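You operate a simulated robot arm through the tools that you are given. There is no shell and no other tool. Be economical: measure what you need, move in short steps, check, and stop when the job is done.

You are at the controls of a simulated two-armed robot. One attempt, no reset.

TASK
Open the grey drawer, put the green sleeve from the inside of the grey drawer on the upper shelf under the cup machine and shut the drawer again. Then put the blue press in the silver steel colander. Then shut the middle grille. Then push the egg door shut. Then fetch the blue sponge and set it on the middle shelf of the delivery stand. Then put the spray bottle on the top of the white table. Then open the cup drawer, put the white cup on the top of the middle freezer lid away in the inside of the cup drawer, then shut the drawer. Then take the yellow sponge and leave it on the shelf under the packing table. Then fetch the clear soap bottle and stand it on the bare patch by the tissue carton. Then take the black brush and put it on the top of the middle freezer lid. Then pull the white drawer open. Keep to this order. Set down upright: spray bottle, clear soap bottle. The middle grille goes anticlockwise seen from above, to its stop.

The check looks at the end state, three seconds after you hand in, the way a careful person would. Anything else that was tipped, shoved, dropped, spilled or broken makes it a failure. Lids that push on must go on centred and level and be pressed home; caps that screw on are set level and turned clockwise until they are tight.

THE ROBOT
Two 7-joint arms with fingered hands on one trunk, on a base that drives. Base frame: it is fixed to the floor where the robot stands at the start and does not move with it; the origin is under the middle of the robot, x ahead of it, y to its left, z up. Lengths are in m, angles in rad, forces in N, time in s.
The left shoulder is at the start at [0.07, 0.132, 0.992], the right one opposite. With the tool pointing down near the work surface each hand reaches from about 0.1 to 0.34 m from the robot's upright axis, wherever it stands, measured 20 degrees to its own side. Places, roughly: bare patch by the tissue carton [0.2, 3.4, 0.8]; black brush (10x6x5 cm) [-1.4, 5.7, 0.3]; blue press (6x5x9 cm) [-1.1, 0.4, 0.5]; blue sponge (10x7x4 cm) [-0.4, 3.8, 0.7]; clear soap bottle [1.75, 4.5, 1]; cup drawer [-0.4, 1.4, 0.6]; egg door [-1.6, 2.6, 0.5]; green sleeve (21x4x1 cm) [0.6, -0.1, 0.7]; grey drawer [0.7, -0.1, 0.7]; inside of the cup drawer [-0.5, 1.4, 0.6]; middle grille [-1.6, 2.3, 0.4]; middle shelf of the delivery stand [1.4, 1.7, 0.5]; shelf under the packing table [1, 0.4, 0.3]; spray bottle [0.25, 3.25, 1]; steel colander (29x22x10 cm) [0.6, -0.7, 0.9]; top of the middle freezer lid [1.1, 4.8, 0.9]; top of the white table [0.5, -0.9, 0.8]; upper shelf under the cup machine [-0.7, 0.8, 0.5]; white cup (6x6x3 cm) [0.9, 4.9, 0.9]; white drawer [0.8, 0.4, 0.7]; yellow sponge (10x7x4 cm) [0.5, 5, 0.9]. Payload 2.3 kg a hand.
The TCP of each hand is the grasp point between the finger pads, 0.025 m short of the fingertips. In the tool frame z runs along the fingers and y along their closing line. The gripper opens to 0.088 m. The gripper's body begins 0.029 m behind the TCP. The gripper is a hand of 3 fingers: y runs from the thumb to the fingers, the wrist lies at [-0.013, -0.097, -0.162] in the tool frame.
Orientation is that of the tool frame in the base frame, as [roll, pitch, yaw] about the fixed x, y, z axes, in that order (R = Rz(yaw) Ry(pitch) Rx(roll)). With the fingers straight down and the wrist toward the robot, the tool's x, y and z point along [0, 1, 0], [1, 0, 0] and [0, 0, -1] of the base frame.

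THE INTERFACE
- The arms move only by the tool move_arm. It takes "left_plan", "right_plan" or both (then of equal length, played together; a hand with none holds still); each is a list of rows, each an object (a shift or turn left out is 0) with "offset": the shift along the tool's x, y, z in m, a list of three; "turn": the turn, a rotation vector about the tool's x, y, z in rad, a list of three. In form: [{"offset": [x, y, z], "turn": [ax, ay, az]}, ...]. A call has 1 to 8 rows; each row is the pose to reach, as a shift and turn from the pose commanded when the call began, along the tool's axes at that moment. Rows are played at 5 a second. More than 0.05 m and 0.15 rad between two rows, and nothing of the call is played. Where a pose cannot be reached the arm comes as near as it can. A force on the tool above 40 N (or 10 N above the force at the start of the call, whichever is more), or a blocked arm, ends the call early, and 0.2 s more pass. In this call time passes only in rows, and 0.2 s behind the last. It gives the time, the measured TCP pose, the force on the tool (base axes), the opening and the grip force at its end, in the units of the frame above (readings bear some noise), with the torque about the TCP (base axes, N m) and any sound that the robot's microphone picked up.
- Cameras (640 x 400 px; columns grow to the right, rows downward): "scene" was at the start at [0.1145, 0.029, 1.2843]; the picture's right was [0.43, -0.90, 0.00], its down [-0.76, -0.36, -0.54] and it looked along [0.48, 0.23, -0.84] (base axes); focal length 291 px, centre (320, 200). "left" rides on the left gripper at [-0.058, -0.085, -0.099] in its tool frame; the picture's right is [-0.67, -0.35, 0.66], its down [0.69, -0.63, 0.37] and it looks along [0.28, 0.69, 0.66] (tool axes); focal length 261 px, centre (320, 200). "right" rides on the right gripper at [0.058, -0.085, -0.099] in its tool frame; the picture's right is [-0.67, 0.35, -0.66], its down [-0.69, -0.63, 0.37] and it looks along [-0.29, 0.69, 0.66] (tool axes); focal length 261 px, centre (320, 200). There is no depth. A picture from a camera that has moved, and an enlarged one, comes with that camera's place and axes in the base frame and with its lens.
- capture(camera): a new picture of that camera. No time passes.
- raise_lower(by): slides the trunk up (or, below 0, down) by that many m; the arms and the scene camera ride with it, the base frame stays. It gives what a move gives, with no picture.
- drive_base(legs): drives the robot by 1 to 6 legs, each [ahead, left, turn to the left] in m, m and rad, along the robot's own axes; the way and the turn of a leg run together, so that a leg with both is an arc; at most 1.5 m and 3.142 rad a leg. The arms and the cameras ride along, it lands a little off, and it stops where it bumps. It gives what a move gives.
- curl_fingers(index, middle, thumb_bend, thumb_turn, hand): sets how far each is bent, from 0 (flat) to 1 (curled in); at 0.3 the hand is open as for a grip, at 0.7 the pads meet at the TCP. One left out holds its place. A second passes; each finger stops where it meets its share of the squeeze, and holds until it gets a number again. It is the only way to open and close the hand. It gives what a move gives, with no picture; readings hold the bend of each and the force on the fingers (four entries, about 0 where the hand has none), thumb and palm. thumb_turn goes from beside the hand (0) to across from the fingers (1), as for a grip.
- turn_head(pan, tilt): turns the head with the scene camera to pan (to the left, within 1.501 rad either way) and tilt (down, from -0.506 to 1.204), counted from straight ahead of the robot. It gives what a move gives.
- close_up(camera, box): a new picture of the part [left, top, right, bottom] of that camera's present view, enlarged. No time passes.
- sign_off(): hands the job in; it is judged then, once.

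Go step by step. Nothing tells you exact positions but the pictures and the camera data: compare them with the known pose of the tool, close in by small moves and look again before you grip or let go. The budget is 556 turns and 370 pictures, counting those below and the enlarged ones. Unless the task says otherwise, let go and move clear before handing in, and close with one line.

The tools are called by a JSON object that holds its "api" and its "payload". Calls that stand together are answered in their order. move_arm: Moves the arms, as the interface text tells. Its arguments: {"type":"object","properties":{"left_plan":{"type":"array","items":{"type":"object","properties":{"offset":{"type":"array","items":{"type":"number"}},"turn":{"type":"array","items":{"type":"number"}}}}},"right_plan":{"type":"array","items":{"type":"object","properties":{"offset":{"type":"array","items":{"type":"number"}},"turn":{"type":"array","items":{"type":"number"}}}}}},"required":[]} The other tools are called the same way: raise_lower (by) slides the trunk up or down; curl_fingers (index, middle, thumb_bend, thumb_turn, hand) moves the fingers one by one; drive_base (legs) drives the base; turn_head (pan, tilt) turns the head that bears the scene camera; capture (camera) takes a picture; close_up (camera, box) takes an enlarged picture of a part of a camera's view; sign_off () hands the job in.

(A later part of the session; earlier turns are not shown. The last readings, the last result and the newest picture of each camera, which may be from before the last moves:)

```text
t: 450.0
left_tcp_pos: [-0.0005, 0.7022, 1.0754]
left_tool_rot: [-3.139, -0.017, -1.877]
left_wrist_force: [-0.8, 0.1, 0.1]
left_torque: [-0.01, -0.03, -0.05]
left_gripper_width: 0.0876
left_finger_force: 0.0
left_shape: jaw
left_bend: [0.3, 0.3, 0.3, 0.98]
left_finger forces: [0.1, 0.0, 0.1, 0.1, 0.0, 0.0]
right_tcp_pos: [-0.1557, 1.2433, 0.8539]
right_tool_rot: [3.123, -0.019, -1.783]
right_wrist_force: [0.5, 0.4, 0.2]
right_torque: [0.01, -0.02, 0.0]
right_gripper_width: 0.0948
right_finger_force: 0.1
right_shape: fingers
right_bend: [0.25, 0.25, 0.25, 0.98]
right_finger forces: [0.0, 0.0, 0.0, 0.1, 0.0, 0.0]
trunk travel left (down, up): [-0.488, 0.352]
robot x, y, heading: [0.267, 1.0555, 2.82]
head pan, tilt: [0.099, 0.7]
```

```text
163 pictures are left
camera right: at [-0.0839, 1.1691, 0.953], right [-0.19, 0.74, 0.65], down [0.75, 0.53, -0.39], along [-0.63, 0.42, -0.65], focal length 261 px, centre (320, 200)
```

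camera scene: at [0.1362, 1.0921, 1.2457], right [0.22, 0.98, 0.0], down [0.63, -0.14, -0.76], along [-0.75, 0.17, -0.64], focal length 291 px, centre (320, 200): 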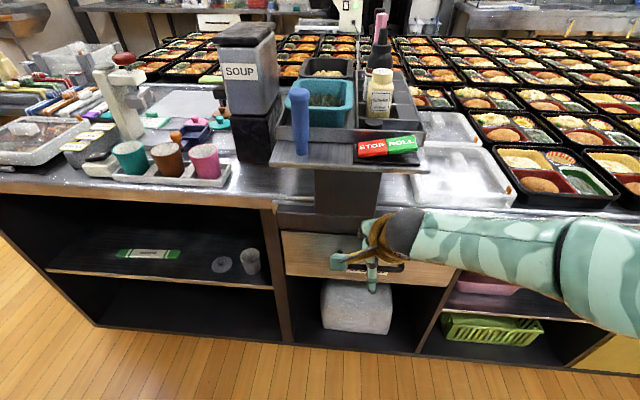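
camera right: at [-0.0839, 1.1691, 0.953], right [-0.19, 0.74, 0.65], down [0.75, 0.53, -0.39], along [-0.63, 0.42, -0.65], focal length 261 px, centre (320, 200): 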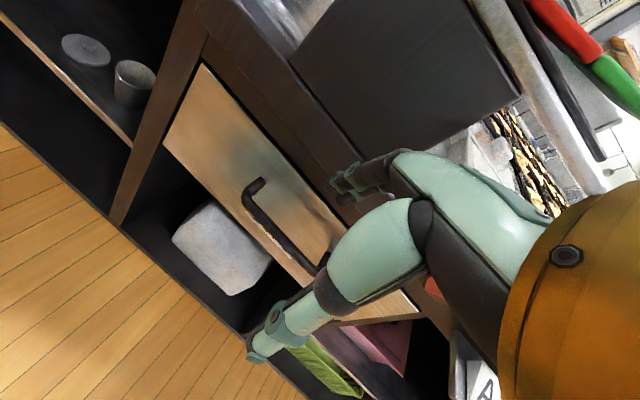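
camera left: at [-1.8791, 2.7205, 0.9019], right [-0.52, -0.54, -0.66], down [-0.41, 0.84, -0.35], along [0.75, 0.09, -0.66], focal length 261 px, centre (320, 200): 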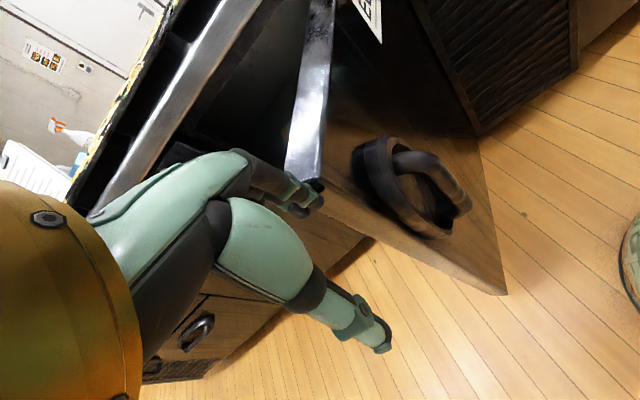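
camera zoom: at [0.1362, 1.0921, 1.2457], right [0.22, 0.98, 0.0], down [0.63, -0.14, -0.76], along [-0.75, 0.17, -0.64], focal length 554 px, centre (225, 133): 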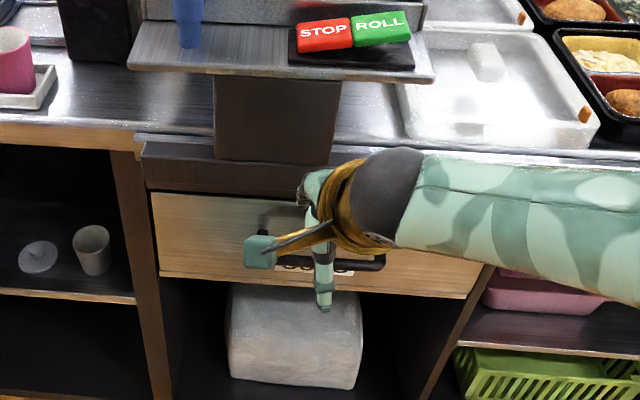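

{"api": "move_arm", "payload": {"right_plan": [{"turn": [-0.12, 0, 0.02], "offset": [0, 0, 0.01]}, {"turn": [-0.24, 0, 0.04], "offset": [0, 0, 0.02]}, {"turn": [-0.36, 0, 0.05], "offset": [0, 0, 0.03]}, {"turn": [-0.48, 0, 0.065], "offset": [0, 0, 0.04]}, {"turn": [-0.6, 0, 0.08], "offset": [0, 0, 0.05]}, {"turn": [-0.72, 0, 0.09], "offset": [0, 0, 0.06]}]}}

{"api": "curl_fingers", "payload": {"hand": "right", "index": 0.47, "middle": 0.47, "thumb_bend": 0.45}}

{"api": "raise_lower", "payload": {"by": -0.1}}

{"api": "capture", "payload": {"camera": "right"}}

```text
t: 451.4
left_tcp_pos: [-0.0001, 0.7025, 1.076]
left_tool_rot: [-3.134, -0.019, -1.878]
left_wrist_force: [-0.1, -0.4, -0.1]
left_torque: [0.0, -0.05, -0.04]
left_gripper_width: 0.0874
left_finger_force: 0.0
left_shape: jaw
left_bend: [0.3, 0.3, 0.3, 0.98]
left_finger forces: [0.1, 0.0, 0.0, 0.1, 0.1, 0.0]
right_tcp_pos: [-0.1578, 1.2416, 0.7914]
right_tool_rot: [2.406, -0.054, -1.864]
right_wrist_force: [0.0, 0.2, -0.4]
right_torque: [0.03, 0.05, 0.02]
right_gripper_width: 0.0944
right_finger_force: 0.1
right_shape: fingers
right_bend: [0.25, 0.25, 0.25, 0.98]
right_finger forces: [0.0, 0.0, 0.1, 0.0, 0.0, 0.1]
right hand out of reach, approached as far as the arm can: row 2, 3
trunk travel left (down, up): [-0.488, 0.352]
robot x, y, heading: [0.2662, 1.0569, 2.825]
head pan, tilt: [0.099, 0.7]
```

```text
t: 452.4
left_tcp_pos: [-0.0006, 0.7015, 1.0755]
left_tool_rot: [-3.138, -0.018, -1.879]
left_wrist_force: [-0.3, 0.5, -0.2]
left_torque: [-0.01, 0.0, 0.01]
left_gripper_width: 0.088
left_finger_force: 0.0
left_shape: jaw
left_bend: [0.3, 0.3, 0.3, 0.98]
left_finger forces: [0.1, 0.0, 0.0, 0.0, 0.0, 0.0]
right_tcp_pos: [-0.1577, 1.2432, 0.7935]
right_tool_rot: [2.406, -0.05, -1.865]
right_wrist_force: [-0.8, -0.1, -0.1]
right_torque: [-0.01, -0.03, -0.05]
right_gripper_width: 0.0509
right_finger_force: 0.1
right_shape: fingers
right_bend: [0.47, 0.47, 0.45, 0.98]
right_finger forces: [0.0, 0.1, 0.1, 0.1, 0.0, 0.1]
trunk travel left (down, up): [-0.488, 0.352]
robot x, y, heading: [0.2675, 1.0566, 2.822]
head pan, tilt: [0.099, 0.7]
```

```text
t: 453.8
left_tcp_pos: [0.0003, 0.7028, 0.9757]
left_tool_rot: [-3.138, -0.018, -1.878]
left_wrist_force: [0.1, 0.3, -0.3]
left_torque: [0.0, 0.0, 0.0]
left_gripper_width: 0.0877
left_finger_force: 0.0
left_shape: jaw
left_bend: [0.3, 0.3, 0.3, 0.98]
left_finger forces: [0.0, 0.0, 0.0, 0.0, 0.0, 0.0]
right_tcp_pos: [-0.1572, 1.2424, 0.6928]
right_tool_rot: [2.406, -0.05, -1.863]
right_wrist_force: [-1.8, 1.5, 0.1]
right_torque: [0.0, 0.01, 0.01]
right_gripper_width: 0.0511
right_finger_force: 0.0
right_shape: fingers
right_bend: [0.47, 0.47, 0.45, 0.98]
right_finger forces: [0.0, 0.1, 0.0, 0.1, 0.0, 0.1]
trunk travel left (down, up): [-0.388, 0.452]
robot x, y, heading: [0.2645, 1.0565, 2.82]
head pan, tilt: [0.099, 0.7]
```

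```text
162 pictures are left
camera right: at [-0.051, 1.1494, 0.713], right [0.38, 0.62, 0.69], down [0.4, 0.56, -0.73], along [-0.84, 0.55, -0.04], focal length 261 px, centre (320, 200)
```

right: 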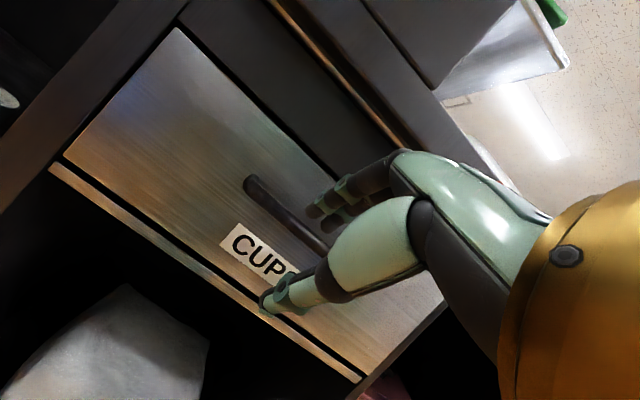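

{"api": "drive_base", "payload": {"legs": [[0.06, 0, 0]]}}

{"api": "move_arm", "payload": {"right_plan": [{"offset": [-0.02, 0.017, 0.001], "turn": [0, -0.025, 0]}, {"offset": [-0.04, 0.0348, 0.0018], "turn": [0, -0.05, 0]}]}}

{"api": "capture", "payload": {"camera": "right"}}

{"api": "close_up", "payload": {"camera": "scene", "box": [240, 180, 440, 320]}}

```text
t: 454.7
left_tcp_pos: [-0.0574, 0.7209, 0.9748]
left_tool_rot: [-3.137, -0.017, -1.878]
left_wrist_force: [-0.5, 0.9, -0.2]
left_torque: [-0.02, -0.03, 0.02]
left_gripper_width: 0.0878
left_finger_force: 0.1
left_shape: jaw
left_bend: [0.3, 0.3, 0.3, 0.98]
left_finger forces: [0.0, 0.0, 0.0, 0.1, 0.1, 0.0]
right_tcp_pos: [-0.2144, 1.2612, 0.6934]
right_tool_rot: [2.405, -0.05, -1.863]
right_wrist_force: [0.2, 0.7, -0.2]
right_torque: [0.01, 0.0, -0.02]
right_gripper_width: 0.0512
right_finger_force: 0.1
right_shape: fingers
right_bend: [0.47, 0.47, 0.45, 0.98]
right_finger forces: [0.1, 0.1, 0.0, 0.0, 0.0, 0.1]
trunk travel left (down, up): [-0.388, 0.452]
robot x, y, heading: [0.2058, 1.0769, 2.824]
head pan, tilt: [0.099, 0.7]
```

```text
t: 455.3
left_tcp_pos: [-0.0572, 0.7213, 0.9758]
left_tool_rot: [-3.138, -0.018, -1.878]
left_wrist_force: [-0.6, -0.1, -0.2]
left_torque: [-0.02, 0.0, 0.03]
left_gripper_width: 0.0877
left_finger_force: 0.1
left_shape: jaw
left_bend: [0.3, 0.3, 0.3, 0.98]
left_finger forces: [0.1, 0.1, 0.0, 0.0, 0.1, 0.0]
right_tcp_pos: [-0.2275, 1.3074, 0.7136]
right_tool_rot: [2.407, -0.013, -1.897]
right_wrist_force: [0.2, 0.0, -0.2]
right_torque: [-0.01, -0.03, -0.01]
right_gripper_width: 0.051
right_finger_force: 0.1
right_shape: fingers
right_bend: [0.47, 0.47, 0.45, 0.98]
right_finger forces: [0.0, 0.1, 0.0, 0.1, 0.1, 0.0]
trunk travel left (down, up): [-0.388, 0.452]
robot x, y, heading: [0.2064, 1.0752, 2.823]
head pan, tilt: [0.099, 0.7]
```

```text
161 pictures are left
camera right: at [-0.1246, 1.2114, 0.7307], right [0.39, 0.58, 0.71], down [0.43, 0.57, -0.7], along [-0.82, 0.58, -0.03], focal length 261 px, centre (320, 200)
```

right: 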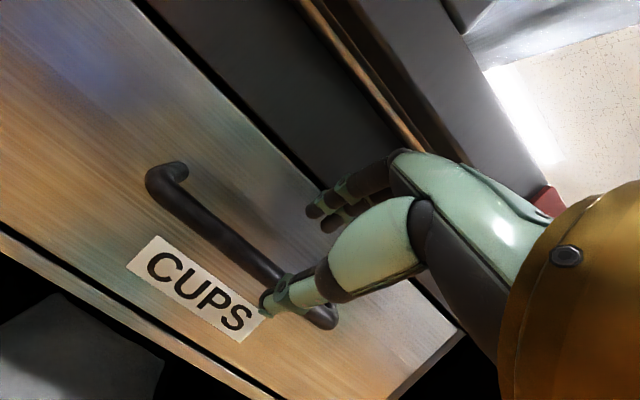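

```text
2.86 times, centred on (340, 250) of scene
camera zoom: at [0.0791, 1.1115, 1.1457], right [0.22, 0.98, 0.0], down [0.63, -0.14, -0.76], along [-0.75, 0.17, -0.64], focal length 832 px, centre (263, 57)
```

zoom: 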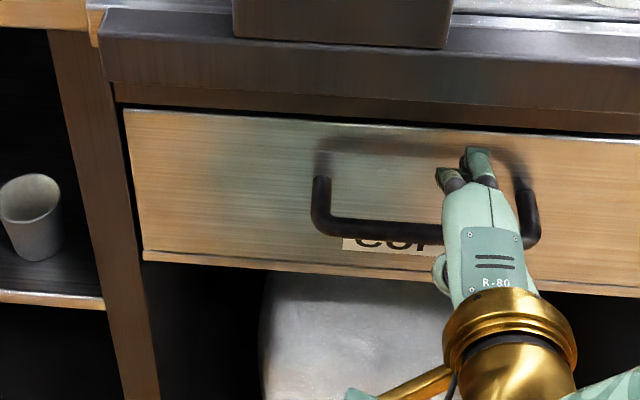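

{"api": "move_arm", "payload": {"right_plan": [{"offset": [0, -0.001, 0.03]}, {"offset": [0, -0.002, 0.056]}]}}

{"api": "curl_fingers", "payload": {"hand": "right", "index": 0.75, "middle": 0.75, "thumb_bend": 0.7}}

{"api": "capture", "payload": {"camera": "right"}}

```text
t: 455.9
left_tcp_pos: [-0.0505, 0.7192, 0.9775]
left_tool_rot: [3.138, -0.017, -1.879]
left_wrist_force: [0.2, -0.6, 0.0]
left_torque: [0.0, -0.01, 0.01]
left_gripper_width: 0.0875
left_finger_force: 0.0
left_shape: jaw
left_bend: [0.3, 0.3, 0.3, 0.98]
left_finger forces: [0.1, 0.1, 0.0, 0.1, 0.0, 0.0]
right_tcp_pos: [-0.2574, 1.3153, 0.6739]
right_tool_rot: [2.397, -0.013, -1.896]
right_wrist_force: [21.6, -7.7, 8.3]
right_torque: [0.19, 0.51, -0.03]
right_gripper_width: 0.0433
right_finger_force: 11.5
right_shape: fingers
right_bend: [0.53, 0.51, 0.45, 0.98]
right_finger forces: [10.0, 13.9, 0.0, 0.0, 0.0, 0.1]
trunk travel left (down, up): [-0.388, 0.452]
robot x, y, heading: [0.2106, 1.0777, 2.817]
head pan, tilt: [0.099, 0.7]
```

```text
t: 456.9
left_tcp_pos: [-0.0578, 0.7216, 0.9757]
left_tool_rot: [-3.137, -0.017, -1.879]
left_wrist_force: [-0.8, 0.8, 0.9]
left_torque: [0.0, 0.06, -0.01]
left_gripper_width: 0.0878
left_finger_force: 0.1
left_shape: jaw
left_bend: [0.3, 0.3, 0.3, 0.98]
left_finger forces: [0.0, 0.1, 0.1, 0.0, 0.0, 0.0]
right_tcp_pos: [-0.2641, 1.3169, 0.6691]
right_tool_rot: [2.409, -0.014, -1.897]
right_wrist_force: [1.6, -0.4, -6.8]
right_torque: [0.06, 0.03, 0.04]
right_gripper_width: 0.0
right_finger_force: 2.6
right_shape: fingers
right_bend: [0.75, 0.75, 0.66, 0.97]
right_finger forces: [0.1, 0.1, 0.0, 0.0, 5.9, 0.0]
trunk travel left (down, up): [-0.388, 0.452]
robot x, y, heading: [0.2082, 1.0751, 2.819]
head pan, tilt: [0.099, 0.7]
```

```text
159 pictures are left
camera right: at [-0.1608, 1.2208, 0.6869], right [0.39, 0.59, 0.71], down [0.43, 0.57, -0.7], along [-0.82, 0.58, -0.03], focal length 261 px, centre (320, 200)
```

right: 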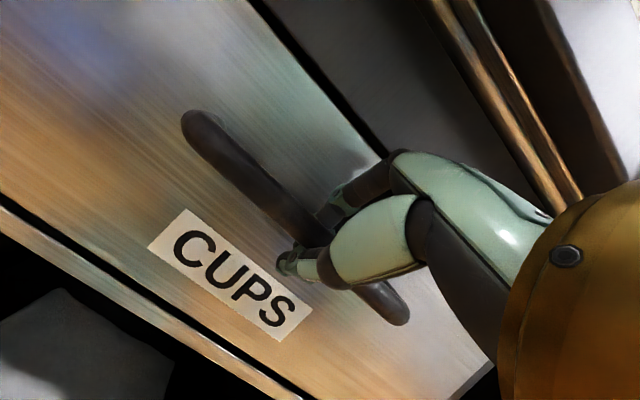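

{"api": "drive_base", "payload": {"legs": [[-0.08, 0, 0]]}}

{"api": "capture", "payload": {"camera": "scene"}}

```text
t: 458.0
left_tcp_pos: [0.0198, 0.6941, 0.9749]
left_tool_rot: [-3.138, -0.018, -1.878]
left_wrist_force: [1.7, -0.1, -0.6]
left_torque: [0.02, -0.02, 0.0]
left_gripper_width: 0.0877
left_finger_force: 0.1
left_shape: jaw
left_bend: [0.3, 0.3, 0.3, 0.98]
left_finger forces: [0.1, 0.1, 0.0, 0.1, 0.1, 0.0]
right_tcp_pos: [-0.1868, 1.2921, 0.6691]
right_tool_rot: [2.406, -0.012, -1.898]
right_wrist_force: [0.3, 0.4, -3.0]
right_torque: [-0.01, 0.04, -0.01]
right_gripper_width: 0.0001
right_finger_force: 1.9
right_shape: fingers
right_bend: [0.75, 0.75, 0.67, 0.97]
right_finger forces: [0.0, 0.8, 0.0, 0.0, 2.4, 0.0]
trunk travel left (down, up): [-0.388, 0.452]
robot x, y, heading: [0.2805, 1.0494, 2.823]
head pan, tilt: [0.099, 0.7]
```

```text
158 pictures are left
camera scene: at [0.155, 1.0858, 1.1457], right [0.22, 0.98, 0.0], down [0.63, -0.14, -0.76], along [-0.75, 0.17, -0.64], focal length 291 px, centre (320, 200)
```

scene: 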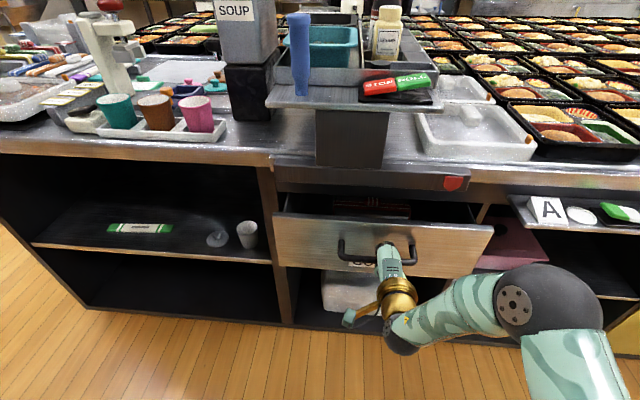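

Opening well. I keep pulling.

{"api": "drive_base", "payload": {"legs": [[-0.13, 0, 0]]}}

{"api": "capture", "payload": {"camera": "scene"}}

```text
t: 459.3
left_tcp_pos: [0.1448, 0.6542, 0.9755]
left_tool_rot: [-3.137, -0.018, -1.876]
left_wrist_force: [0.0, -0.5, -0.1]
left_torque: [0.0, 0.0, -0.02]
left_gripper_width: 0.0874
left_finger_force: 0.1
left_shape: jaw
left_bend: [0.3, 0.3, 0.3, 0.98]
left_finger forces: [0.0, 0.0, 0.1, 0.1, 0.0, 0.0]
right_tcp_pos: [-0.0624, 1.2491, 0.6698]
right_tool_rot: [2.404, -0.012, -1.897]
right_wrist_force: [-0.4, 0.1, -3.1]
right_torque: [0.02, 0.01, 0.01]
right_gripper_width: 0.0
right_finger_force: 3.2
right_shape: fingers
right_bend: [0.75, 0.75, 0.67, 0.98]
right_finger forces: [1.4, 0.9, 0.1, 0.0, 2.5, 0.0]
trunk travel left (down, up): [-0.388, 0.452]
robot x, y, heading: [0.4078, 1.0125, 2.82]
head pan, tilt: [0.099, 0.7]
```

```text
157 pictures are left
camera scene: at [0.2804, 1.0441, 1.1457], right [0.22, 0.98, 0.0], down [0.63, -0.14, -0.76], along [-0.75, 0.17, -0.64], focal length 291 px, centre (320, 200)
```

scene: 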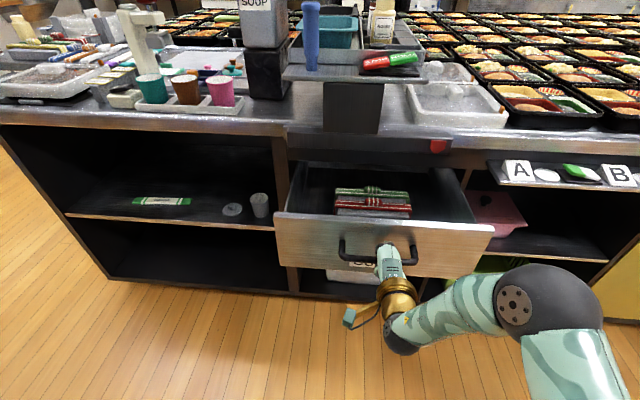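

{"api": "drive_base", "payload": {"legs": [[-0.05, 0, 0]]}}

{"api": "curl_fingers", "payload": {"hand": "right", "index": 0.45, "middle": 0.45, "thumb_bend": 0.4}}

{"api": "move_arm", "payload": {"right_plan": [{"offset": [0, 0, -0.04]}, {"offset": [0, 0, -0.08]}]}}

{"api": "capture", "payload": {"camera": "scene"}}

```text
t: 460.2
left_tcp_pos: [0.1909, 0.6385, 0.9759]
left_tool_rot: [-3.14, -0.018, -1.879]
left_wrist_force: [-0.3, 0.8, -0.1]
left_torque: [0.01, 0.01, 0.01]
left_gripper_width: 0.0878
left_finger_force: 0.0
left_shape: jaw
left_bend: [0.3, 0.3, 0.3, 0.98]
left_finger forces: [0.0, 0.1, 0.0, 0.0, 0.0, 0.0]
right_tcp_pos: [-0.0154, 1.2338, 0.6689]
right_tool_rot: [2.406, -0.013, -1.896]
right_wrist_force: [0.0, -0.3, -3.1]
right_torque: [0.02, 0.0, 0.03]
right_gripper_width: 0.0
right_finger_force: 2.6
right_shape: fingers
right_bend: [0.75, 0.75, 0.67, 0.97]
right_finger forces: [2.0, 1.1, 0.0, 0.0, 2.4, 0.1]
trunk travel left (down, up): [-0.388, 0.452]
robot x, y, heading: [0.455, 0.9978, 2.817]
head pan, tilt: [0.099, 0.7]
```

```text
t: 461.2
left_tcp_pos: [0.193, 0.6382, 0.9754]
left_tool_rot: [-3.14, -0.017, -1.879]
left_wrist_force: [-0.1, -0.2, 0.7]
left_torque: [0.01, 0.0, 0.0]
left_gripper_width: 0.0876
left_finger_force: 0.0
left_shape: jaw
left_bend: [0.3, 0.3, 0.3, 0.98]
left_finger forces: [0.0, 0.1, 0.1, 0.0, 0.1, 0.0]
right_tcp_pos: [-0.0139, 1.2342, 0.6708]
right_tool_rot: [2.404, -0.013, -1.895]
right_wrist_force: [0.6, -0.1, 0.4]
right_torque: [0.04, 0.0, 0.01]
right_gripper_width: 0.0569
right_finger_force: 0.0
right_shape: fingers
right_bend: [0.46, 0.45, 0.4, 0.97]
right_finger forces: [1.1, 0.1, 0.0, 0.1, 0.1, 0.0]
trunk travel left (down, up): [-0.388, 0.452]
robot x, y, heading: [0.4547, 0.9968, 2.82]
head pan, tilt: [0.099, 0.7]
```

```text
t: 461.8
left_tcp_pos: [0.1917, 0.6388, 0.9757]
left_tool_rot: [-3.137, -0.019, -1.876]
left_wrist_force: [0.3, 0.5, 0.3]
left_torque: [-0.02, -0.03, 0.02]
left_gripper_width: 0.0879
left_finger_force: 0.0
left_shape: jaw
left_bend: [0.3, 0.3, 0.3, 0.98]
left_finger forces: [0.0, 0.0, 0.1, 0.0, 0.0, 0.1]
right_tcp_pos: [0.0369, 1.2174, 0.7302]
right_tool_rot: [2.405, -0.013, -1.895]
right_wrist_force: [0.4, 0.4, -0.3]
right_torque: [0.01, 0.01, -0.01]
right_gripper_width: 0.0578
right_finger_force: 0.0
right_shape: fingers
right_bend: [0.45, 0.45, 0.4, 0.97]
right_finger forces: [0.0, 0.0, 0.0, 0.0, 0.0, 0.0]
trunk travel left (down, up): [-0.388, 0.452]
robot x, y, heading: [0.4572, 0.9962, 2.824]
head pan, tilt: [0.099, 0.7]
```

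```text
156 pictures are left
camera scene: at [0.3279, 1.0286, 1.1457], right [0.22, 0.98, 0.0], down [0.63, -0.14, -0.77], along [-0.75, 0.17, -0.64], focal length 291 px, centre (320, 200)
```

scene: 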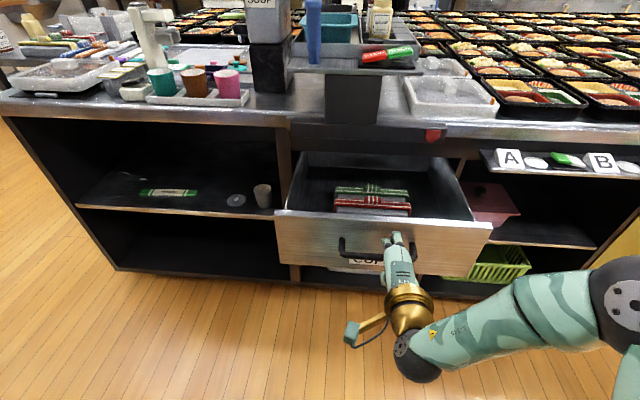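

{"api": "raise_lower", "payload": {"by": 0.38}}

{"api": "drive_base", "payload": {"legs": [[0, 0, -1.57], [1.4, 0, 0], [1.4, 0, 0], [0.35, 0.4, 0]]}}

{"api": "turn_head", "payload": {"pan": 0.15, "tilt": 0.6}}

{"api": "capture", "payload": {"camera": "scene"}}

```text
t: 465.5
left_tcp_pos: [0.1915, 0.6386, 1.3548]
left_tool_rot: [-3.139, -0.017, -1.878]
left_wrist_force: [1.3, -0.3, 0.3]
left_torque: [0.01, 0.0, -0.01]
left_gripper_width: 0.0878
left_finger_force: 0.1
left_shape: jaw
left_bend: [0.3, 0.3, 0.3, 0.98]
left_finger forces: [0.0, 0.0, 0.0, 0.0, 0.0, 0.0]
right_tcp_pos: [0.0346, 1.2173, 1.1082]
right_tool_rot: [2.404, -0.012, -1.896]
right_wrist_force: [0.6, -0.5, 0.0]
right_torque: [-0.03, 0.02, 0.04]
right_gripper_width: 0.0576
right_finger_force: 0.1
right_shape: fingers
right_bend: [0.45, 0.45, 0.4, 0.97]
right_finger forces: [0.1, 0.0, 0.0, 0.0, 0.0, 0.0]
trunk travel left (down, up): [-0.768, 0.072]
robot x, y, heading: [0.4578, 0.9997, 2.819]
head pan, tilt: [0.099, 0.7]
```

```text
t: 485.6
left_tcp_pos: [0.8985, 4.3264, 1.3552]
left_tool_rot: [-3.138, -0.019, 2.807]
left_wrist_force: [0.6, -0.1, 0.3]
left_torque: [0.0, -0.01, 0.03]
left_gripper_width: 0.0878
left_finger_force: 0.0
left_shape: jaw
left_bend: [0.3, 0.3, 0.3, 0.98]
left_finger forces: [0.0, 0.0, 0.1, 0.0, 0.0, 0.0]
right_tcp_pos: [1.4807, 4.4673, 1.1104]
right_tool_rot: [2.403, -0.015, 2.791]
right_wrist_force: [-0.3, 0.3, -0.3]
right_torque: [0.03, -0.01, 0.01]
right_gripper_width: 0.0575
right_finger_force: 0.0
right_shape: fingers
right_bend: [0.45, 0.45, 0.4, 0.97]
right_finger forces: [0.0, 0.1, 0.1, 0.0, 0.0, 0.0]
trunk travel left (down, up): [-0.768, 0.072]
robot x, y, heading: [1.2464, 4.0532, 1.224]
head pan, tilt: [0.099, 0.7]
```

```text
t: 486.3
left_tcp_pos: [0.8974, 4.3281, 1.3558]
left_tool_rot: [-3.138, -0.019, 2.809]
left_wrist_force: [-0.1, -0.5, 0.5]
left_torque: [-0.02, 0.0, 0.01]
left_gripper_width: 0.0875
left_finger_force: 0.1
left_shape: jaw
left_bend: [0.3, 0.3, 0.3, 0.98]
left_finger forces: [0.0, 0.1, 0.0, 0.1, 0.0, 0.0]
right_tcp_pos: [1.4804, 4.4693, 1.109]
right_tool_rot: [2.406, -0.013, 2.79]
right_wrist_force: [-0.5, -0.1, 1.0]
right_torque: [-0.02, -0.03, -0.03]
right_gripper_width: 0.0577
right_finger_force: 0.0
right_shape: fingers
right_bend: [0.45, 0.45, 0.4, 0.97]
right_finger forces: [0.0, 0.1, 0.1, 0.1, 0.1, 0.0]
trunk travel left (down, up): [-0.768, 0.072]
robot x, y, heading: [1.2443, 4.0537, 1.224]
head pan, tilt: [0.15, 0.6]
```

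```text
155 pictures are left
camera scene: at [1.283, 4.1869, 1.5343], right [0.98, -0.2, 0.0], down [-0.11, -0.55, -0.82], along [0.16, 0.81, -0.57], focal length 291 px, centre (320, 200)
```

scene: 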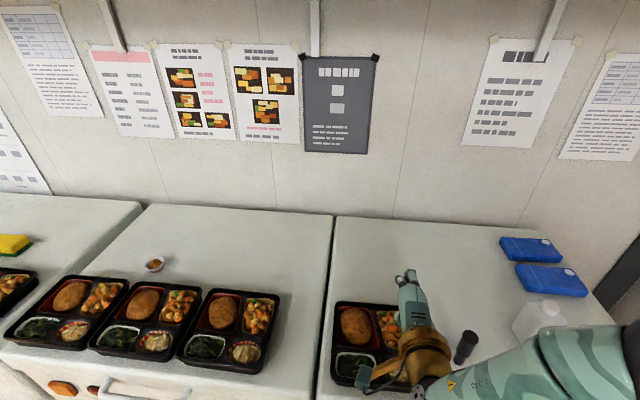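

{"api": "move_arm", "payload": {"right_plan": [{"offset": [0, 0, -0.01], "turn": [0.14, 0, 0]}, {"offset": [0, 0.01, -0.01], "turn": [0.28, 0, 0]}, {"offset": [0, 0.02, -0.01], "turn": [0.42, 0, 0]}, {"offset": [0, 0.03, 0], "turn": [0.56, 0, 0]}, {"offset": [0, 0.05, 0.01], "turn": [0.7, 0, 0]}]}}

{"api": "drive_base", "payload": {"legs": [[0, 0.63, 0.03]]}}

{"api": "turn_head", "payload": {"pan": -0.1, "tilt": 0.65}}

{"api": "capture", "payload": {"camera": "scene"}}

{"api": "capture", "payload": {"camera": "right"}}

```text
t: 487.5
left_tcp_pos: [0.8985, 4.3295, 1.3564]
left_tool_rot: [-3.138, -0.017, 2.807]
left_wrist_force: [0.0, 0.0, 0.0]
left_torque: [-0.02, 0.02, -0.01]
left_gripper_width: 0.0873
left_finger_force: 0.1
left_shape: jaw
left_bend: [0.3, 0.3, 0.3, 0.98]
left_finger forces: [0.0, 0.1, 0.0, 0.0, 0.1, 0.0]
right_tcp_pos: [1.4971, 4.5124, 1.1367]
right_tool_rot: [3.105, -0.014, 2.791]
right_wrist_force: [-1.2, 0.1, 0.5]
right_torque: [-0.02, 0.02, 0.01]
right_gripper_width: 0.0577
right_finger_force: 0.1
right_shape: fingers
right_bend: [0.45, 0.45, 0.4, 0.97]
right_finger forces: [0.0, 0.1, 0.0, 0.0, 0.1, 0.0]
trunk travel left (down, up): [-0.768, 0.072]
robot x, y, heading: [1.2433, 4.0562, 1.223]
head pan, tilt: [0.15, 0.6]
```

```text
t: 491.1
left_tcp_pos: [0.2933, 4.5312, 1.3557]
left_tool_rot: [-3.139, -0.021, 2.827]
left_wrist_force: [0.1, -0.6, -1.3]
left_torque: [-0.03, 0.0, -0.02]
left_gripper_width: 0.0876
left_finger_force: 0.0
left_shape: jaw
left_bend: [0.3, 0.3, 0.3, 0.98]
left_finger forces: [0.1, 0.0, 0.0, 0.1, 0.1, 0.1]
right_tcp_pos: [0.8871, 4.7242, 1.1371]
right_tool_rot: [3.105, -0.015, 2.808]
right_wrist_force: [0.7, 0.0, 0.2]
right_torque: [0.0, 0.0, -0.02]
right_gripper_width: 0.058
right_finger_force: 0.1
right_shape: fingers
right_bend: [0.45, 0.45, 0.4, 0.97]
right_finger forces: [0.1, 0.0, 0.1, 0.0, 0.0, 0.1]
trunk travel left (down, up): [-0.768, 0.072]
robot x, y, heading: [0.644, 4.2667, 1.241]
head pan, tilt: [0.15, 0.6]
```

```text
t: 491.8
left_tcp_pos: [0.2919, 4.5321, 1.3552]
left_tool_rot: [-3.138, -0.016, 2.827]
left_wrist_force: [0.2, 0.2, -0.4]
left_torque: [0.0, 0.03, 0.0]
left_gripper_width: 0.0878
left_finger_force: 0.0
left_shape: jaw
left_bend: [0.3, 0.3, 0.3, 0.98]
left_finger forces: [0.0, 0.0, 0.1, 0.0, 0.1, 0.1]
right_tcp_pos: [0.8863, 4.7262, 1.1363]
right_tool_rot: [3.104, -0.013, 2.808]
right_wrist_force: [-0.5, 0.0, -0.5]
right_torque: [0.02, -0.01, 0.01]
right_gripper_width: 0.0576
right_finger_force: 0.0
right_shape: fingers
right_bend: [0.45, 0.45, 0.4, 0.97]
right_finger forces: [0.0, 0.0, 0.1, 0.1, 0.0, 0.0]
trunk travel left (down, up): [-0.768, 0.072]
robot x, y, heading: [0.6464, 4.2673, 1.242]
head pan, tilt: [-0.099, 0.649]
```

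```text
154 pictures are left
camera scene: at [0.6999, 4.3903, 1.53], right [0.91, -0.41, 0.0], down [-0.25, -0.55, -0.8], along [0.33, 0.73, -0.6], focal length 291 px, centre (320, 200)
```

scene: 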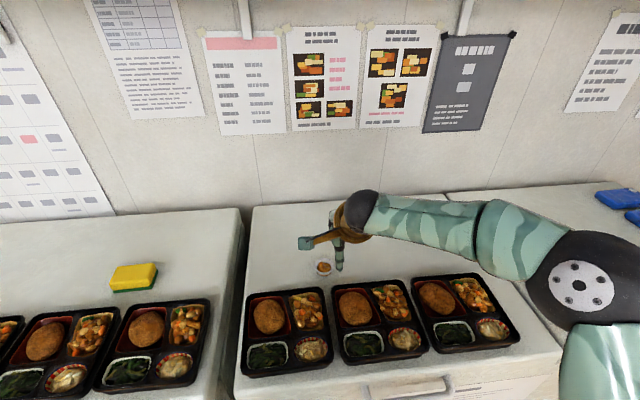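

```text
153 pictures are left
camera right: at [0.8028, 4.6601, 1.2345], right [0.75, 0.08, 0.66], down [0.44, -0.8, -0.4], along [0.5, 0.59, -0.64], focal length 261 px, centre (320, 200)
```

right: 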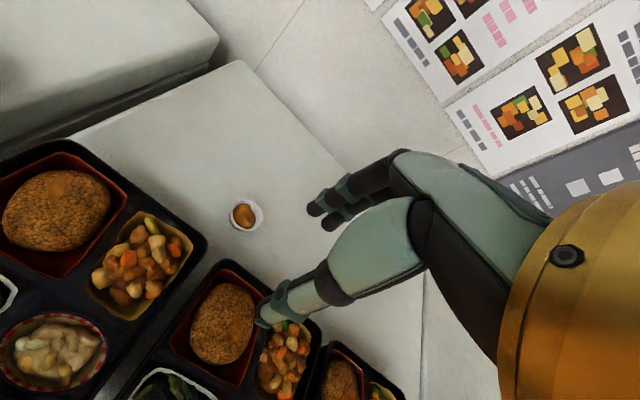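

{"api": "drive_base", "payload": {"legs": [[0.05, 0, 0]]}}

{"api": "move_arm", "payload": {"right_plan": [{"offset": [0, 0.045, 0]}, {"offset": [0, 0.09, 0]}, {"offset": [0.001, 0.132, 0]}]}}

{"api": "curl_fingers", "payload": {"hand": "right", "index": 0.3, "middle": 0.3, "thumb_bend": 0.3}}

{"api": "raise_lower", "payload": {"by": -0.15}}

{"api": "capture", "payload": {"camera": "right"}}

{"api": "capture", "payload": {"camera": "scene"}}

```text
t: 492.8
left_tcp_pos: [0.3052, 4.5696, 1.3569]
left_tool_rot: [3.138, -0.018, 2.831]
left_wrist_force: [-0.6, 0.2, -0.8]
left_torque: [0.06, -0.07, 0.01]
left_gripper_width: 0.0877
left_finger_force: 0.0
left_shape: jaw
left_bend: [0.3, 0.3, 0.3, 0.98]
left_finger forces: [0.0, 0.0, 0.0, 0.0, 0.0, 0.0]
right_tcp_pos: [0.8993, 4.7673, 1.1408]
right_tool_rot: [3.098, -0.014, 2.808]
right_wrist_force: [-0.2, -0.9, 0.3]
right_torque: [0.03, -0.02, -0.02]
right_gripper_width: 0.0582
right_finger_force: 0.1
right_shape: fingers
right_bend: [0.45, 0.45, 0.4, 0.97]
right_finger forces: [0.0, 0.1, 0.0, 0.0, 0.0, 0.1]
trunk travel left (down, up): [-0.768, 0.072]
robot x, y, heading: [0.6655, 4.3129, 1.244]
head pan, tilt: [-0.099, 0.649]
```

```text
t: 493.6
left_tcp_pos: [0.3075, 4.5774, 1.356]
left_tool_rot: [-3.14, -0.019, 2.827]
left_wrist_force: [-1.1, 0.9, 0.5]
left_torque: [0.0, 0.03, 0.02]
left_gripper_width: 0.0875
left_finger_force: 0.0
left_shape: jaw
left_bend: [0.3, 0.3, 0.3, 0.98]
left_finger forces: [0.0, 0.0, 0.0, 0.1, 0.0, 0.0]
right_tcp_pos: [0.9286, 4.849, 1.1374]
right_tool_rot: [3.106, -0.015, 2.811]
right_wrist_force: [0.3, 0.6, -0.3]
right_torque: [0.0, 0.0, 0.02]
right_gripper_width: 0.0579
right_finger_force: 0.1
right_shape: fingers
right_bend: [0.45, 0.45, 0.4, 0.97]
right_finger forces: [0.0, 0.0, 0.0, 0.0, 0.0, 0.0]
right hand out of reach, approached as far as the arm can: row 2, 3
trunk travel left (down, up): [-0.768, 0.072]
robot x, y, heading: [0.6626, 4.3094, 1.243]
head pan, tilt: [-0.099, 0.649]
```

```text
t: 494.6
left_tcp_pos: [0.3064, 4.5779, 1.3565]
left_tool_rot: [-3.138, -0.017, 2.831]
left_wrist_force: [0.4, -0.2, -0.4]
left_torque: [0.01, -0.03, 0.04]
left_gripper_width: 0.0878
left_finger_force: 0.1
left_shape: jaw
left_bend: [0.3, 0.3, 0.3, 0.98]
left_finger forces: [0.1, 0.1, 0.0, 0.0, 0.1, 0.0]
right_tcp_pos: [0.9287, 4.8491, 1.1376]
right_tool_rot: [3.107, -0.015, 2.812]
right_wrist_force: [-0.4, 0.2, -0.7]
right_torque: [0.02, 0.0, 0.0]
right_gripper_width: 0.0843
right_finger_force: 0.1
right_shape: fingers
right_bend: [0.3, 0.3, 0.3, 0.97]
right_finger forces: [0.0, 0.1, 0.1, 0.0, 0.1, 0.1]
trunk travel left (down, up): [-0.768, 0.072]
robot x, y, heading: [0.665, 4.3111, 1.245]
head pan, tilt: [-0.099, 0.649]
```

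```text
t: 496.3
left_tcp_pos: [0.3074, 4.5781, 1.2055]
left_tool_rot: [-3.139, -0.018, 2.831]
left_wrist_force: [-1.2, 0.6, 0.3]
left_torque: [0.02, 0.02, 0.01]
left_gripper_width: 0.0878
left_finger_force: 0.0
left_shape: jaw
left_bend: [0.3, 0.3, 0.3, 0.98]
left_finger forces: [0.0, 0.0, 0.0, 0.1, 0.0, 0.1]
right_tcp_pos: [0.9292, 4.8508, 0.987]
right_tool_rot: [3.104, -0.013, 2.81]
right_wrist_force: [0.1, 0.2, 0.1]
right_torque: [0.0, 0.0, -0.04]
right_gripper_width: 0.0843
right_finger_force: 0.0
right_shape: fingers
right_bend: [0.3, 0.3, 0.3, 0.97]
right_finger forces: [0.1, 0.1, 0.0, 0.0, 0.1, 0.1]
trunk travel left (down, up): [-0.618, 0.222]
robot x, y, heading: [0.6619, 4.3084, 1.245]
head pan, tilt: [-0.099, 0.649]
```

```text
152 pictures are left
camera right: at [0.8455, 4.7835, 1.0851], right [0.75, 0.09, 0.66], down [0.44, -0.8, -0.4], along [0.49, 0.59, -0.64], focal length 261 px, centre (320, 200)
```

right: 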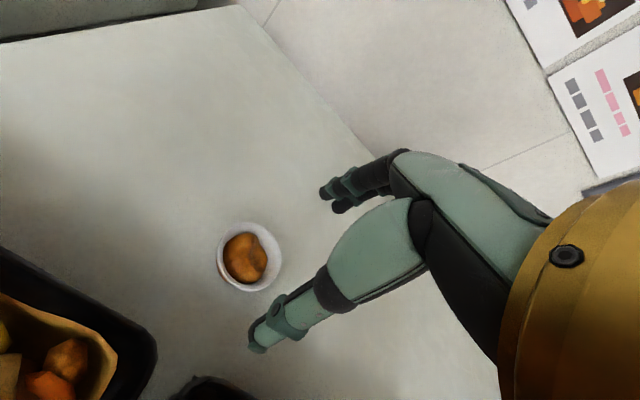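

```text
151 pictures are left
camera scene: at [0.7158, 4.4374, 1.3801], right [0.91, -0.41, 0.0], down [-0.25, -0.55, -0.8], along [0.33, 0.73, -0.6], focal length 291 px, centre (320, 200)
```

scene: 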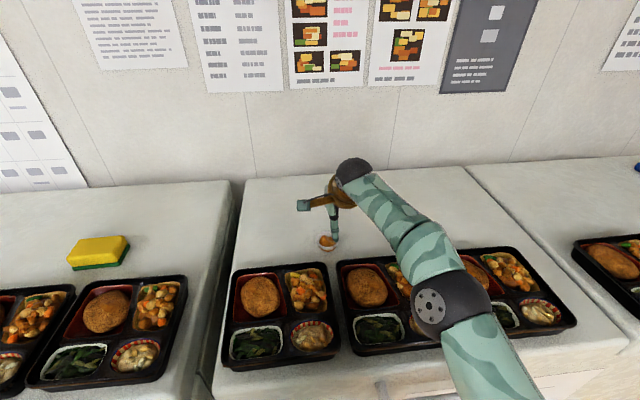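

{"api": "raise_lower", "payload": {"by": 0.2}}

{"api": "move_arm", "payload": {"right_plan": [{"offset": [0, 0.01, 0.045]}, {"offset": [0, 0.02, 0.09]}, {"offset": [0, 0.03, 0.135]}, {"offset": [0, 0.04, 0.18]}, {"offset": [0, 0.043, 0.22]}]}}

{"api": "capture", "payload": {"camera": "scene"}}

{"api": "capture", "payload": {"camera": "right"}}

```text
t: 498.5
left_tcp_pos: [0.3062, 4.5779, 1.4055]
left_tool_rot: [-3.138, -0.018, 2.829]
left_wrist_force: [0.4, 0.1, -0.1]
left_torque: [0.01, -0.02, -0.03]
left_gripper_width: 0.0878
left_finger_force: 0.0
left_shape: jaw
left_bend: [0.3, 0.3, 0.3, 0.98]
left_finger forces: [0.1, 0.1, 0.0, 0.0, 0.0, 0.0]
right_tcp_pos: [0.9296, 4.8495, 1.1865]
right_tool_rot: [3.105, -0.014, 2.809]
right_wrist_force: [-0.6, 0.0, 0.3]
right_torque: [0.0, -0.03, 0.0]
right_gripper_width: 0.0846
right_finger_force: 0.1
right_shape: fingers
right_bend: [0.3, 0.3, 0.3, 0.97]
right_finger forces: [0.0, 0.0, 0.0, 0.1, 0.0, 0.0]
trunk travel left (down, up): [-0.818, 0.022]
robot x, y, heading: [0.6651, 4.3105, 1.245]
head pan, tilt: [-0.099, 0.649]
```

```text
t: 499.7
left_tcp_pos: [0.3086, 4.5798, 1.4056]
left_tool_rot: [-3.139, -0.02, 2.829]
left_wrist_force: [-0.4, 0.3, -0.3]
left_torque: [-0.01, 0.01, 0.02]
left_gripper_width: 0.0876
left_finger_force: 0.0
left_shape: jaw
left_bend: [0.3, 0.3, 0.3, 0.98]
left_finger forces: [0.0, 0.1, 0.0, 0.0, 0.0, 0.0]
right_tcp_pos: [0.9343, 4.8463, 0.9922]
right_tool_rot: [3.105, -0.014, 2.81]
right_wrist_force: [0.2, -0.5, 0.5]
right_torque: [0.0, 0.0, 0.01]
right_gripper_width: 0.0847
right_finger_force: 0.1
right_shape: fingers
right_bend: [0.3, 0.3, 0.3, 0.97]
right_finger forces: [0.0, 0.1, 0.0, 0.0, 0.0, 0.0]
right hand out of reach, approached as far as the arm can: row 1, 2, 3, 4, 5
trunk travel left (down, up): [-0.818, 0.022]
robot x, y, heading: [0.6603, 4.3098, 1.246]
head pan, tilt: [-0.099, 0.649]
```

```text
150 pictures are left
camera scene: at [0.7164, 4.4382, 1.58], right [0.91, -0.41, 0.0], down [-0.25, -0.55, -0.8], along [0.33, 0.73, -0.61], focal length 291 px, centre (320, 200)
```

scene: 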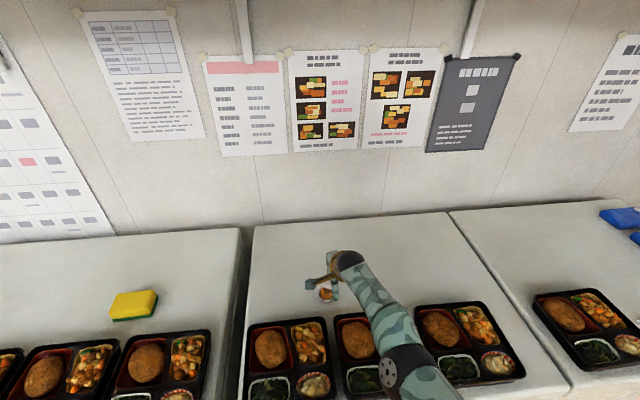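

```text
149 pictures are left
camera right: at [0.851, 4.779, 1.09], right [0.75, 0.09, 0.66], down [0.44, -0.8, -0.4], along [0.49, 0.59, -0.64], focal length 261 px, centre (320, 200)
```

right: 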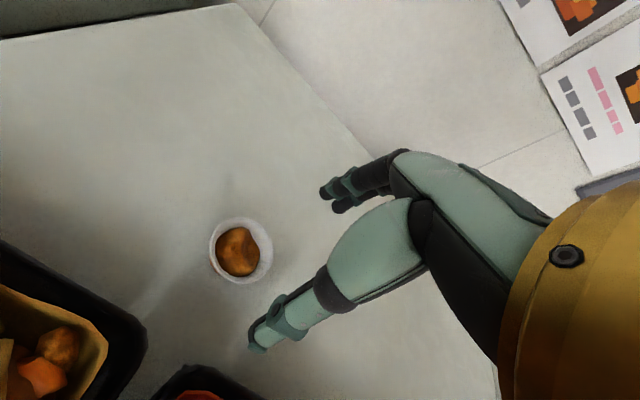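

{"api": "drive_base", "payload": {"legs": [[0.06, 0, 0]]}}

{"api": "move_arm", "payload": {"right_plan": [{"offset": [0, 0.0, 0.03]}, {"offset": [0, 0.0, 0.06]}]}}

{"api": "capture", "payload": {"camera": "right"}}

{"api": "capture", "payload": {"camera": "scene"}}

```text
t: 500.6
left_tcp_pos: [0.3219, 4.6227, 1.4073]
left_tool_rot: [3.136, -0.017, 2.831]
left_wrist_force: [0.1, -0.4, 0.3]
left_torque: [0.05, -0.03, -0.04]
left_gripper_width: 0.0878
left_finger_force: 0.1
left_shape: jaw
left_bend: [0.3, 0.3, 0.3, 0.98]
left_finger forces: [0.1, 0.0, 0.0, 0.1, 0.0, 0.0]
right_tcp_pos: [0.9496, 4.8926, 0.9988]
right_tool_rot: [3.095, -0.013, 2.813]
right_wrist_force: [-0.4, -0.8, 0.0]
right_torque: [0.04, -0.03, 0.0]
right_gripper_width: 0.0847
right_finger_force: 0.0
right_shape: fingers
right_bend: [0.3, 0.3, 0.3, 0.97]
right_finger forces: [0.0, 0.0, 0.0, 0.1, 0.1, 0.0]
trunk travel left (down, up): [-0.818, 0.022]
robot x, y, heading: [0.6842, 4.3647, 1.246]
head pan, tilt: [-0.099, 0.649]
```

```text
t: 501.2
left_tcp_pos: [0.3248, 4.6291, 1.4051]
left_tool_rot: [3.142, -0.02, 2.83]
left_wrist_force: [0.3, -0.6, -0.4]
left_torque: [0.04, 0.01, 0.02]
left_gripper_width: 0.0878
left_finger_force: 0.0
left_shape: jaw
left_bend: [0.3, 0.3, 0.3, 0.98]
left_finger forces: [0.1, 0.0, 0.1, 0.1, 0.1, 0.0]
right_tcp_pos: [0.9583, 4.8773, 0.939]
right_tool_rot: [3.102, -0.012, 2.813]
right_wrist_force: [-0.1, -0.9, 0.6]
right_torque: [0.01, 0.01, -0.01]
right_gripper_width: 0.0849
right_finger_force: 0.1
right_shape: fingers
right_bend: [0.3, 0.3, 0.3, 0.97]
right_finger forces: [0.0, 0.0, 0.1, 0.0, 0.1, 0.1]
right hand out of reach, approached as far as the arm can: row 1, 2
trunk travel left (down, up): [-0.818, 0.022]
robot x, y, heading: [0.6809, 4.3671, 1.246]
head pan, tilt: [-0.099, 0.649]
```

```text
148 pictures are left
camera right: at [0.8737, 4.8124, 1.0363], right [0.75, 0.09, 0.66], down [0.45, -0.8, -0.4], along [0.5, 0.59, -0.64], focal length 261 px, centre (320, 200)
```

right: 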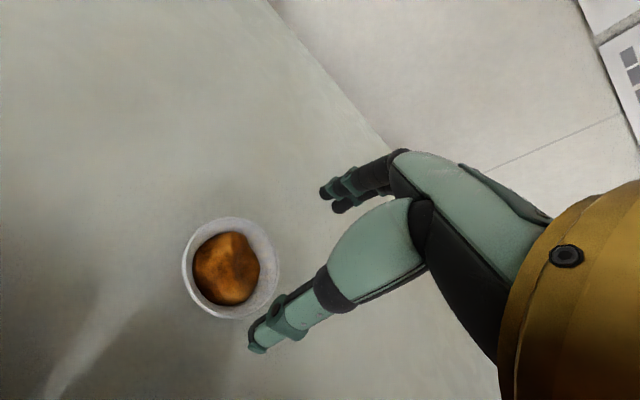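

```text
147 pictures are left
camera scene: at [0.7335, 4.4889, 1.5804], right [0.91, -0.41, 0.0], down [-0.25, -0.55, -0.8], along [0.33, 0.73, -0.6], focal length 291 px, centre (320, 200)
```

scene: 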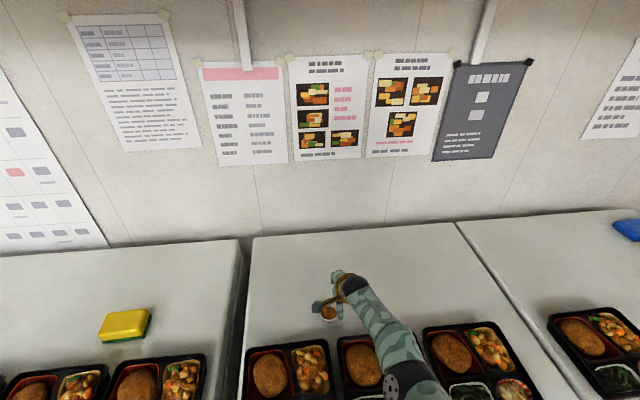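

{"api": "move_arm", "payload": {"right_plan": [{"offset": [0.018, -0.006, 0]}]}}

{"api": "raise_lower", "payload": {"by": -0.04}}

{"api": "capture", "payload": {"camera": "right"}}

```text
t: 501.6
left_tcp_pos: [0.3253, 4.6351, 1.4052]
left_tool_rot: [-3.137, -0.017, 2.831]
left_wrist_force: [0.3, 0.2, 0.2]
left_torque: [0.01, 0.02, 0.03]
left_gripper_width: 0.0877
left_finger_force: 0.0
left_shape: jaw
left_bend: [0.3, 0.3, 0.3, 0.98]
left_finger forces: [0.1, 0.0, 0.1, 0.1, 0.0, 0.0]
right_tcp_pos: [0.9391, 4.8848, 0.9367]
right_tool_rot: [3.107, -0.013, 2.812]
right_wrist_force: [-0.5, -0.1, -1.1]
right_torque: [0.01, -0.04, -0.02]
right_gripper_width: 0.0847
right_finger_force: 0.0
right_shape: fingers
right_bend: [0.3, 0.3, 0.3, 0.97]
right_finger forces: [0.0, 0.0, 0.0, 0.0, 0.0, 0.0]
trunk travel left (down, up): [-0.818, 0.022]
robot x, y, heading: [0.6761, 4.3652, 1.245]
head pan, tilt: [-0.099, 0.649]
```

```text
t: 502.5
left_tcp_pos: [0.3235, 4.6285, 1.3658]
left_tool_rot: [3.14, -0.018, 2.83]
left_wrist_force: [-1.1, 0.4, 1.0]
left_torque: [0.0, 0.03, 0.02]
left_gripper_width: 0.0878
left_finger_force: 0.0
left_shape: jaw
left_bend: [0.3, 0.3, 0.3, 0.98]
left_finger forces: [0.1, 0.0, 0.0, 0.1, 0.1, 0.1]
right_tcp_pos: [0.9386, 4.8815, 0.9024]
right_tool_rot: [3.096, -0.014, 2.814]
right_wrist_force: [0.9, 6.5, 27.0]
right_torque: [-1.05, 0.34, -0.02]
right_gripper_width: 0.0858
right_finger_force: 13.4
right_shape: fingers
right_bend: [0.3, 0.3, 0.29, 0.98]
right_finger forces: [0.0, 1.1, 0.1, 0.1, 25.8, 0.0]
trunk travel left (down, up): [-0.778, 0.062]
robot x, y, heading: [0.6816, 4.3688, 1.247]
head pan, tilt: [-0.099, 0.649]
```

```text
146 pictures are left
camera right: at [0.854, 4.8155, 0.9998], right [0.74, 0.08, 0.66], down [0.45, -0.8, -0.4], along [0.5, 0.6, -0.63], focal length 261 px, centre (320, 200)
```

right: 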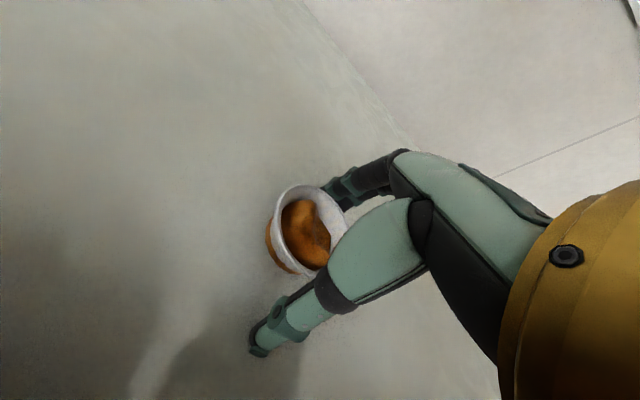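

{"api": "raise_lower", "payload": {"by": 0.007}}

{"api": "move_arm", "payload": {"right_plan": [{"offset": [0.008, 0.007, 0]}]}}

{"api": "curl_fingers", "payload": {"hand": "right", "index": 0.46, "middle": 0.46, "thumb_bend": 0.46}}

{"api": "capture", "payload": {"camera": "right"}}

```text
t: 503.0
left_tcp_pos: [0.3243, 4.6312, 1.3719]
left_tool_rot: [-3.139, -0.018, 2.83]
left_wrist_force: [-0.7, -0.1, -0.9]
left_torque: [0.03, 0.0, -0.01]
left_gripper_width: 0.0879
left_finger_force: 0.0
left_shape: jaw
left_bend: [0.3, 0.3, 0.3, 0.98]
left_finger forces: [0.0, 0.0, 0.0, 0.1, 0.1, 0.0]
right_tcp_pos: [0.9384, 4.8813, 0.9041]
right_tool_rot: [3.111, -0.012, 2.813]
right_wrist_force: [0.4, 0.9, 3.2]
right_torque: [-0.08, 0.03, -0.01]
right_gripper_width: 0.0846
right_finger_force: 1.8
right_shape: fingers
right_bend: [0.3, 0.3, 0.3, 0.98]
right_finger forces: [0.0, 0.3, 0.1, 0.1, 3.0, 0.0]
trunk travel left (down, up): [-0.785, 0.055]
robot x, y, heading: [0.681, 4.3662, 1.251]
head pan, tilt: [-0.099, 0.649]
```

```text
t: 503.4
left_tcp_pos: [0.3253, 4.6319, 1.3722]
left_tool_rot: [-3.138, -0.017, 2.83]
left_wrist_force: [0.2, 0.9, 0.4]
left_torque: [-0.01, 0.02, 0.0]
left_gripper_width: 0.0876
left_finger_force: 0.0
left_shape: jaw
left_bend: [0.3, 0.3, 0.3, 0.98]
left_finger forces: [0.0, 0.0, 0.0, 0.0, 0.1, 0.0]
right_tcp_pos: [0.9408, 4.8832, 0.9041]
right_tool_rot: [3.109, -0.013, 2.811]
right_wrist_force: [0.4, -0.2, 1.0]
right_torque: [-0.07, 0.03, -0.01]
right_gripper_width: 0.085
right_finger_force: 0.3
right_shape: fingers
right_bend: [0.3, 0.3, 0.3, 0.98]
right_finger forces: [0.1, 0.1, 0.1, 0.1, 1.5, 0.0]
right hand out of reach, approached as far as the arm can: row 1
trunk travel left (down, up): [-0.785, 0.055]
robot x, y, heading: [0.6796, 4.3684, 1.246]
head pan, tilt: [-0.099, 0.649]
```

```text
t: 504.4
left_tcp_pos: [0.3233, 4.6307, 1.3729]
left_tool_rot: [-3.141, -0.018, 2.831]
left_wrist_force: [0.1, 0.1, 0.8]
left_torque: [0.01, 0.02, 0.01]
left_gripper_width: 0.0878
left_finger_force: 0.1
left_shape: jaw
left_bend: [0.3, 0.3, 0.3, 0.98]
left_finger forces: [0.0, 0.0, 0.1, 0.1, 0.1, 0.0]
right_tcp_pos: [0.9393, 4.8813, 0.9079]
right_tool_rot: [3.1, -0.013, 2.813]
right_wrist_force: [0.6, 1.5, 12.7]
right_torque: [0.16, -0.09, 0.03]
right_gripper_width: 0.054
right_finger_force: 6.6
right_shape: fingers
right_bend: [0.46, 0.42, 0.44, 0.98]
right_finger forces: [0.1, 7.8, 0.1, 0.0, 5.3, 0.0]
trunk travel left (down, up): [-0.785, 0.055]
robot x, y, heading: [0.683, 4.3666, 1.247]
head pan, tilt: [-0.099, 0.649]
```

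```text
145 pictures are left
camera right: at [0.8549, 4.8152, 1.0044], right [0.75, 0.09, 0.66], down [0.44, -0.8, -0.4], along [0.5, 0.59, -0.64], focal length 261 px, centre (320, 200)
```

right: 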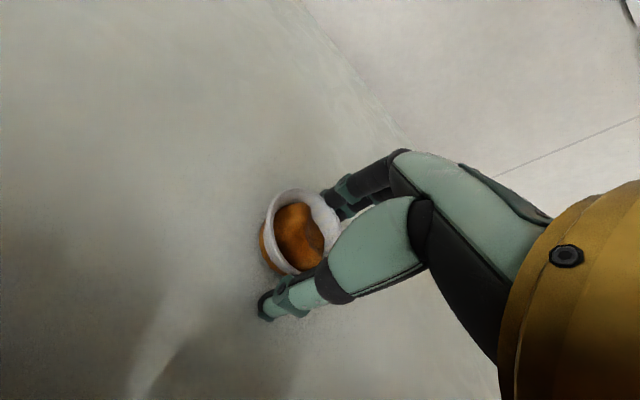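

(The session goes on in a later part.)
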